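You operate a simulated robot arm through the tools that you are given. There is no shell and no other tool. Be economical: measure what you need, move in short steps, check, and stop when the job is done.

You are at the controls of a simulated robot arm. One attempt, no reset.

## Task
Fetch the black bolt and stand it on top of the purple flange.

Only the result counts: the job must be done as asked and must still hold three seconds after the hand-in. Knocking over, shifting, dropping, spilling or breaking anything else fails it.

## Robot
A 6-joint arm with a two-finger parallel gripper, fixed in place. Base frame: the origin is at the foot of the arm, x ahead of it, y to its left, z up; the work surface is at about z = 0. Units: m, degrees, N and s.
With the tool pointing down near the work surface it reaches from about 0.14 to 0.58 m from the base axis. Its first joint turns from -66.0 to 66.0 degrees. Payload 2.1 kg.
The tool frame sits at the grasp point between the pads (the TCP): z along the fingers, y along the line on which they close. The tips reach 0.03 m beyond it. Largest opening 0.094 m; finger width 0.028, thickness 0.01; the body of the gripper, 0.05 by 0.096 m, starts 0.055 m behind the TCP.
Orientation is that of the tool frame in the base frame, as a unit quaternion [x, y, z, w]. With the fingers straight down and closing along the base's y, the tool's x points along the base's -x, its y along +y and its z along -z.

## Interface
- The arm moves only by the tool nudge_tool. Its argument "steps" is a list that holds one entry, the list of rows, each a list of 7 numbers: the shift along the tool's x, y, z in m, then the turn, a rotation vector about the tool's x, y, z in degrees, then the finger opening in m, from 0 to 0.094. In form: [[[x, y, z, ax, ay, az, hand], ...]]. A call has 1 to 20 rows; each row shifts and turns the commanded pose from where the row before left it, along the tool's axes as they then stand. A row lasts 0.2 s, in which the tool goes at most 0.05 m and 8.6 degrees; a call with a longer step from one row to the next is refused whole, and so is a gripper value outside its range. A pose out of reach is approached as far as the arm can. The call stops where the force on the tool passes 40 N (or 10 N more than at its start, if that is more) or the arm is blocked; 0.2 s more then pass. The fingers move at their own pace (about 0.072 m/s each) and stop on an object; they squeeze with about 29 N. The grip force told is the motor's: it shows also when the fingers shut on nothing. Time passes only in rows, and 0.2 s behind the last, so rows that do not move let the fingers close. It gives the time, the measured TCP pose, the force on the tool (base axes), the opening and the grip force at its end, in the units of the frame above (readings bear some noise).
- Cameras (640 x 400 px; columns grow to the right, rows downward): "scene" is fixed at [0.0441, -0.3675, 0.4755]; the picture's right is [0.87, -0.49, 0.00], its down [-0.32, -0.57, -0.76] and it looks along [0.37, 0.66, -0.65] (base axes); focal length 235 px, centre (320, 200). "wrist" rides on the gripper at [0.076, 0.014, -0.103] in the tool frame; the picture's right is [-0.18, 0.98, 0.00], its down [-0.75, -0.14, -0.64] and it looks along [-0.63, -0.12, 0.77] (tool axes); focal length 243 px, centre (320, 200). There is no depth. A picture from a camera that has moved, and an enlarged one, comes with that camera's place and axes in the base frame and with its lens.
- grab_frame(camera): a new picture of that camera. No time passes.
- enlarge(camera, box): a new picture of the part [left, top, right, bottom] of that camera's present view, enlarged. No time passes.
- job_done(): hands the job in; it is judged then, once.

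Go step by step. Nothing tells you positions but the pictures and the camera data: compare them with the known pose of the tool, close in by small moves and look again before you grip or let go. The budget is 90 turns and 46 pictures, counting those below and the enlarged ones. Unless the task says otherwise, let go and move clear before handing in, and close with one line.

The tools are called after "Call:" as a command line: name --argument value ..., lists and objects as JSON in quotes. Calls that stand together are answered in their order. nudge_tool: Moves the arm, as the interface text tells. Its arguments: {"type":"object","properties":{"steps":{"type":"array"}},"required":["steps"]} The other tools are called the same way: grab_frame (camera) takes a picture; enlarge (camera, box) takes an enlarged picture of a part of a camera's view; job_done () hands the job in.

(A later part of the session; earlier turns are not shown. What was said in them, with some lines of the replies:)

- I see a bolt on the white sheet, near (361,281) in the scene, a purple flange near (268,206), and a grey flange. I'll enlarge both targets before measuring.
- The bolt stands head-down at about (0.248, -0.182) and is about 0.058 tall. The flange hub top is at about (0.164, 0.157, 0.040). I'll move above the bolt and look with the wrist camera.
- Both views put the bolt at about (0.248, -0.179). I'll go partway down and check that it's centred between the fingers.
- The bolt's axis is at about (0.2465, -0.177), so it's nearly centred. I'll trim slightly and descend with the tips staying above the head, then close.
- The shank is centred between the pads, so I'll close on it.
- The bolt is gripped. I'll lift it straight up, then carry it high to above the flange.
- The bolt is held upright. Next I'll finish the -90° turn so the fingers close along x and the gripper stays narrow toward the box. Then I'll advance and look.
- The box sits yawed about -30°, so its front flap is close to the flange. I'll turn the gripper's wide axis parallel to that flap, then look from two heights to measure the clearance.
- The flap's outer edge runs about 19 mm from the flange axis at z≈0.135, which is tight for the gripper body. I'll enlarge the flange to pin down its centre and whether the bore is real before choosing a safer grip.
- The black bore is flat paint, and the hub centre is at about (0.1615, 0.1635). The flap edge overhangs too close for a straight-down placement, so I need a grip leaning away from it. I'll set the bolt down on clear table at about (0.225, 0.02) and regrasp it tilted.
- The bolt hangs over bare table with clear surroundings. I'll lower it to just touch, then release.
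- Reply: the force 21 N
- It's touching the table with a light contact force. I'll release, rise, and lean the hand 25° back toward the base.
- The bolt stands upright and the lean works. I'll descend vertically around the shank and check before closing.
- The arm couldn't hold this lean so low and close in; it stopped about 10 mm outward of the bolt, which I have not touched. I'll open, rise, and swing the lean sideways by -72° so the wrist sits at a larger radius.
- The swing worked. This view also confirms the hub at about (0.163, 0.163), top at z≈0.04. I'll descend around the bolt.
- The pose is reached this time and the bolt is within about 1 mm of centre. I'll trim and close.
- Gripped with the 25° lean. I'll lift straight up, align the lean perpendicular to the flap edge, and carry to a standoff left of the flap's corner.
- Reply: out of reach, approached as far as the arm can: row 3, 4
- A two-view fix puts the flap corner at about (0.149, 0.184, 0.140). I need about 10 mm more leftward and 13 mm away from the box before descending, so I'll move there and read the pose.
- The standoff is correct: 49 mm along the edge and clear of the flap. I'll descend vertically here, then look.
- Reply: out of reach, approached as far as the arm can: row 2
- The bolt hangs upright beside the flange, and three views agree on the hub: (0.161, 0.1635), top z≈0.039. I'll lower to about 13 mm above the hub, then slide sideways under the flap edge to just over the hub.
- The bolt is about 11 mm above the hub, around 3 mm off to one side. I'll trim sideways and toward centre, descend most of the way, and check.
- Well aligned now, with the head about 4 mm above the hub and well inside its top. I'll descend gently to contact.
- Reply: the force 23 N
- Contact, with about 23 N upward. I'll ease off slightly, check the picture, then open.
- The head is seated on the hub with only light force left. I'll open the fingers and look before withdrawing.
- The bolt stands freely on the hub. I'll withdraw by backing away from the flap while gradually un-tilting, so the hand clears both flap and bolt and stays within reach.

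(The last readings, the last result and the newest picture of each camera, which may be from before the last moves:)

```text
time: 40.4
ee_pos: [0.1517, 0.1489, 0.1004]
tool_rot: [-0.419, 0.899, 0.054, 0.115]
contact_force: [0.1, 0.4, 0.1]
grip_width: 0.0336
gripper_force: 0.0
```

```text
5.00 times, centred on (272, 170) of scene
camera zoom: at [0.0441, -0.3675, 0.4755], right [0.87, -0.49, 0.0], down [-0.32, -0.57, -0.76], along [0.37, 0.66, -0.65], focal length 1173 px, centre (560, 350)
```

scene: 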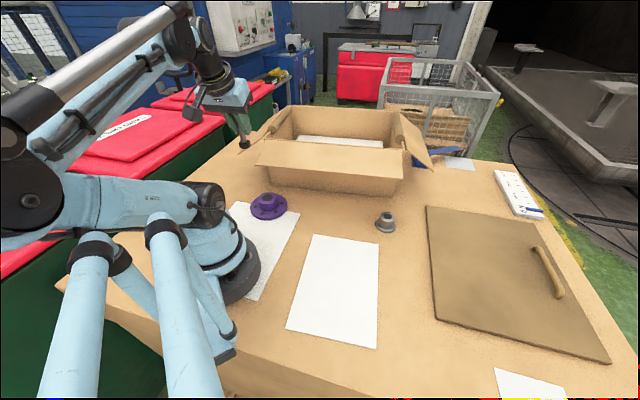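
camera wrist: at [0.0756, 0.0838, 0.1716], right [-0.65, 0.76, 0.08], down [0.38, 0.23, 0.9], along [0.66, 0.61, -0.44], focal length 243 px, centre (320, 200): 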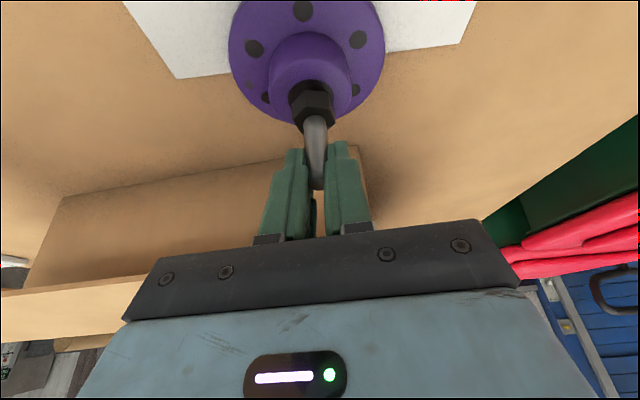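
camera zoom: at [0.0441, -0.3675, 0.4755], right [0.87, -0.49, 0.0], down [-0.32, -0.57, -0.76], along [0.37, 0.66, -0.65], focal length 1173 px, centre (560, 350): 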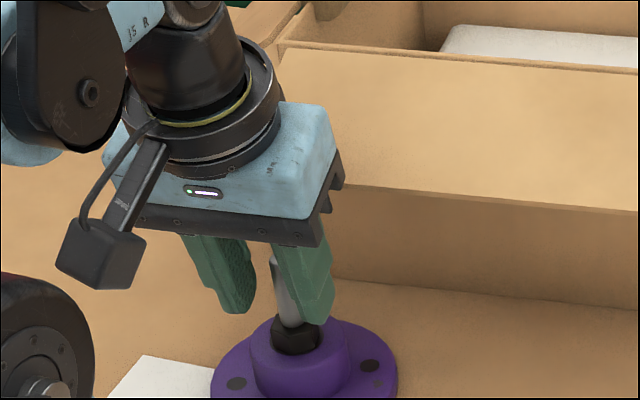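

It's tracking exactly, and the bolt hasn't moved. I'll continue the same retreat to vertical.

Call:
nudge_tool --steps '[[[0.004, 0, -0.001, 0, 2.4, 0, 0.034], [0.004, 0, -0.0009, 0, 2.4, 0, 0.034], [0.004, 0, -0.0007, 0, 2.4, 0, 0.034], [0.004, 0, -0.0005, 0, 2.4, 0, 0.034], [0.004, 0, -0.0003, 0, 2.4, 0, 0.034], [0.004, 0, -0.0001, 0, 2.4, 0, 0.034], [0.004, 0, 0, 0, 0, 0, 0.034], [0, 0, 0, 0, 0, 0, 0.034]]]'

Call:
enlarge --camera "scene" --box '[208, 130, 336, 210]'

```text
time: 42.2
ee_pos: [0.1337, 0.1272, 0.1021]
tool_rot: [-0.422, 0.906, 0.0, 0.001]
contact_force: [0.0, -0.2, -0.2]
grip_width: 0.034
gripper_force: 0.0
```

```text
5.00 times, centred on (272, 170) of scene
camera zoom: at [0.0441, -0.3675, 0.4755], right [0.87, -0.49, 0.0], down [-0.32, -0.57, -0.76], along [0.37, 0.66, -0.65], focal length 1173 px, centre (560, 350)
```

zoom: 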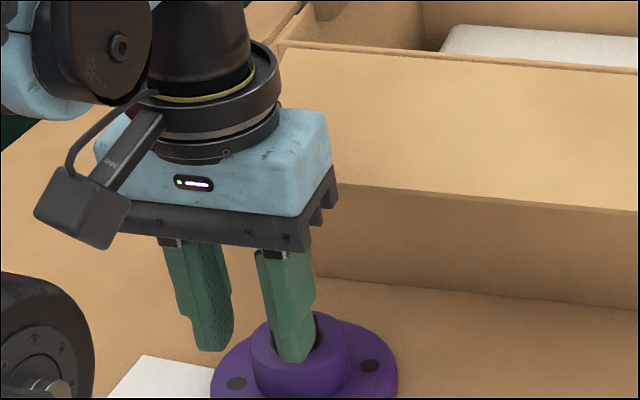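

The hand is vertical and about 44 mm back from the bolt. I'll rise straight up and take a final look.

Call:
nudge_tool --steps '[[[0, 0, -0.02, 0, 0, 0, 0.034], [0, 0, -0.03, 0, 0, 0, 0.034], [0, 0, -0.03, 0, 0, 0, 0.034], [0, 0, -0.03, 0, 0, 0, 0.034], [0, 0, -0.03, 0, 0, 0, 0.034], [0, 0, 0, 0, 0, 0, 0.034]]]'

Call:
grab_frame --camera "scene"

Call:
enlarge --camera "scene" --box '[228, 170, 308, 220]'

```text
time: 43.6
ee_pos: [0.1337, 0.1267, 0.241]
tool_rot: [-0.423, 0.906, 0.0, 0.0]
contact_force: [-0.2, 0.3, -0.2]
grip_width: 0.0339
gripper_force: 0.1
```

```text
3 pictures are left
```

scene: 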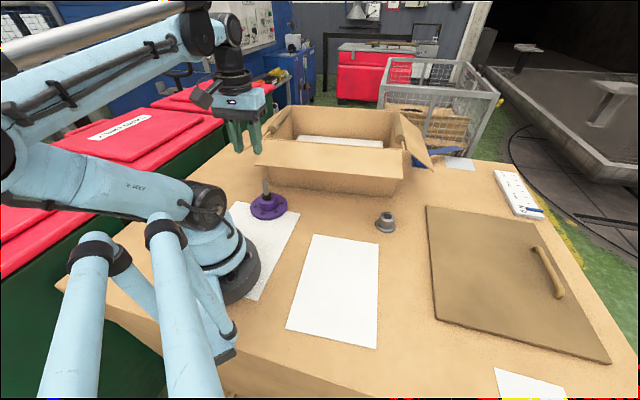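

```text
8.00 times, centred on (268, 195) of scene
camera zoom: at [0.0441, -0.3675, 0.4755], right [0.87, -0.49, 0.0], down [-0.32, -0.57, -0.76], along [0.37, 0.66, -0.65], focal length 1877 px, centre (736, 240)
```

zoom: 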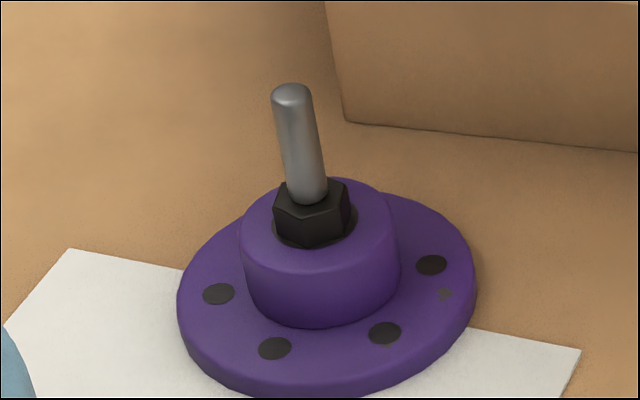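

The bolt stands upright near the centre of the purple flange's hub. The flange and box look undisturbed and the arm is clear, so I'm handing in.

Call:
job_done

```text
The job is handed in.
```

The black bolt is standing upright, head down, on top of the purple flange; the gripper has let go and moved clear, and the job is handed in.
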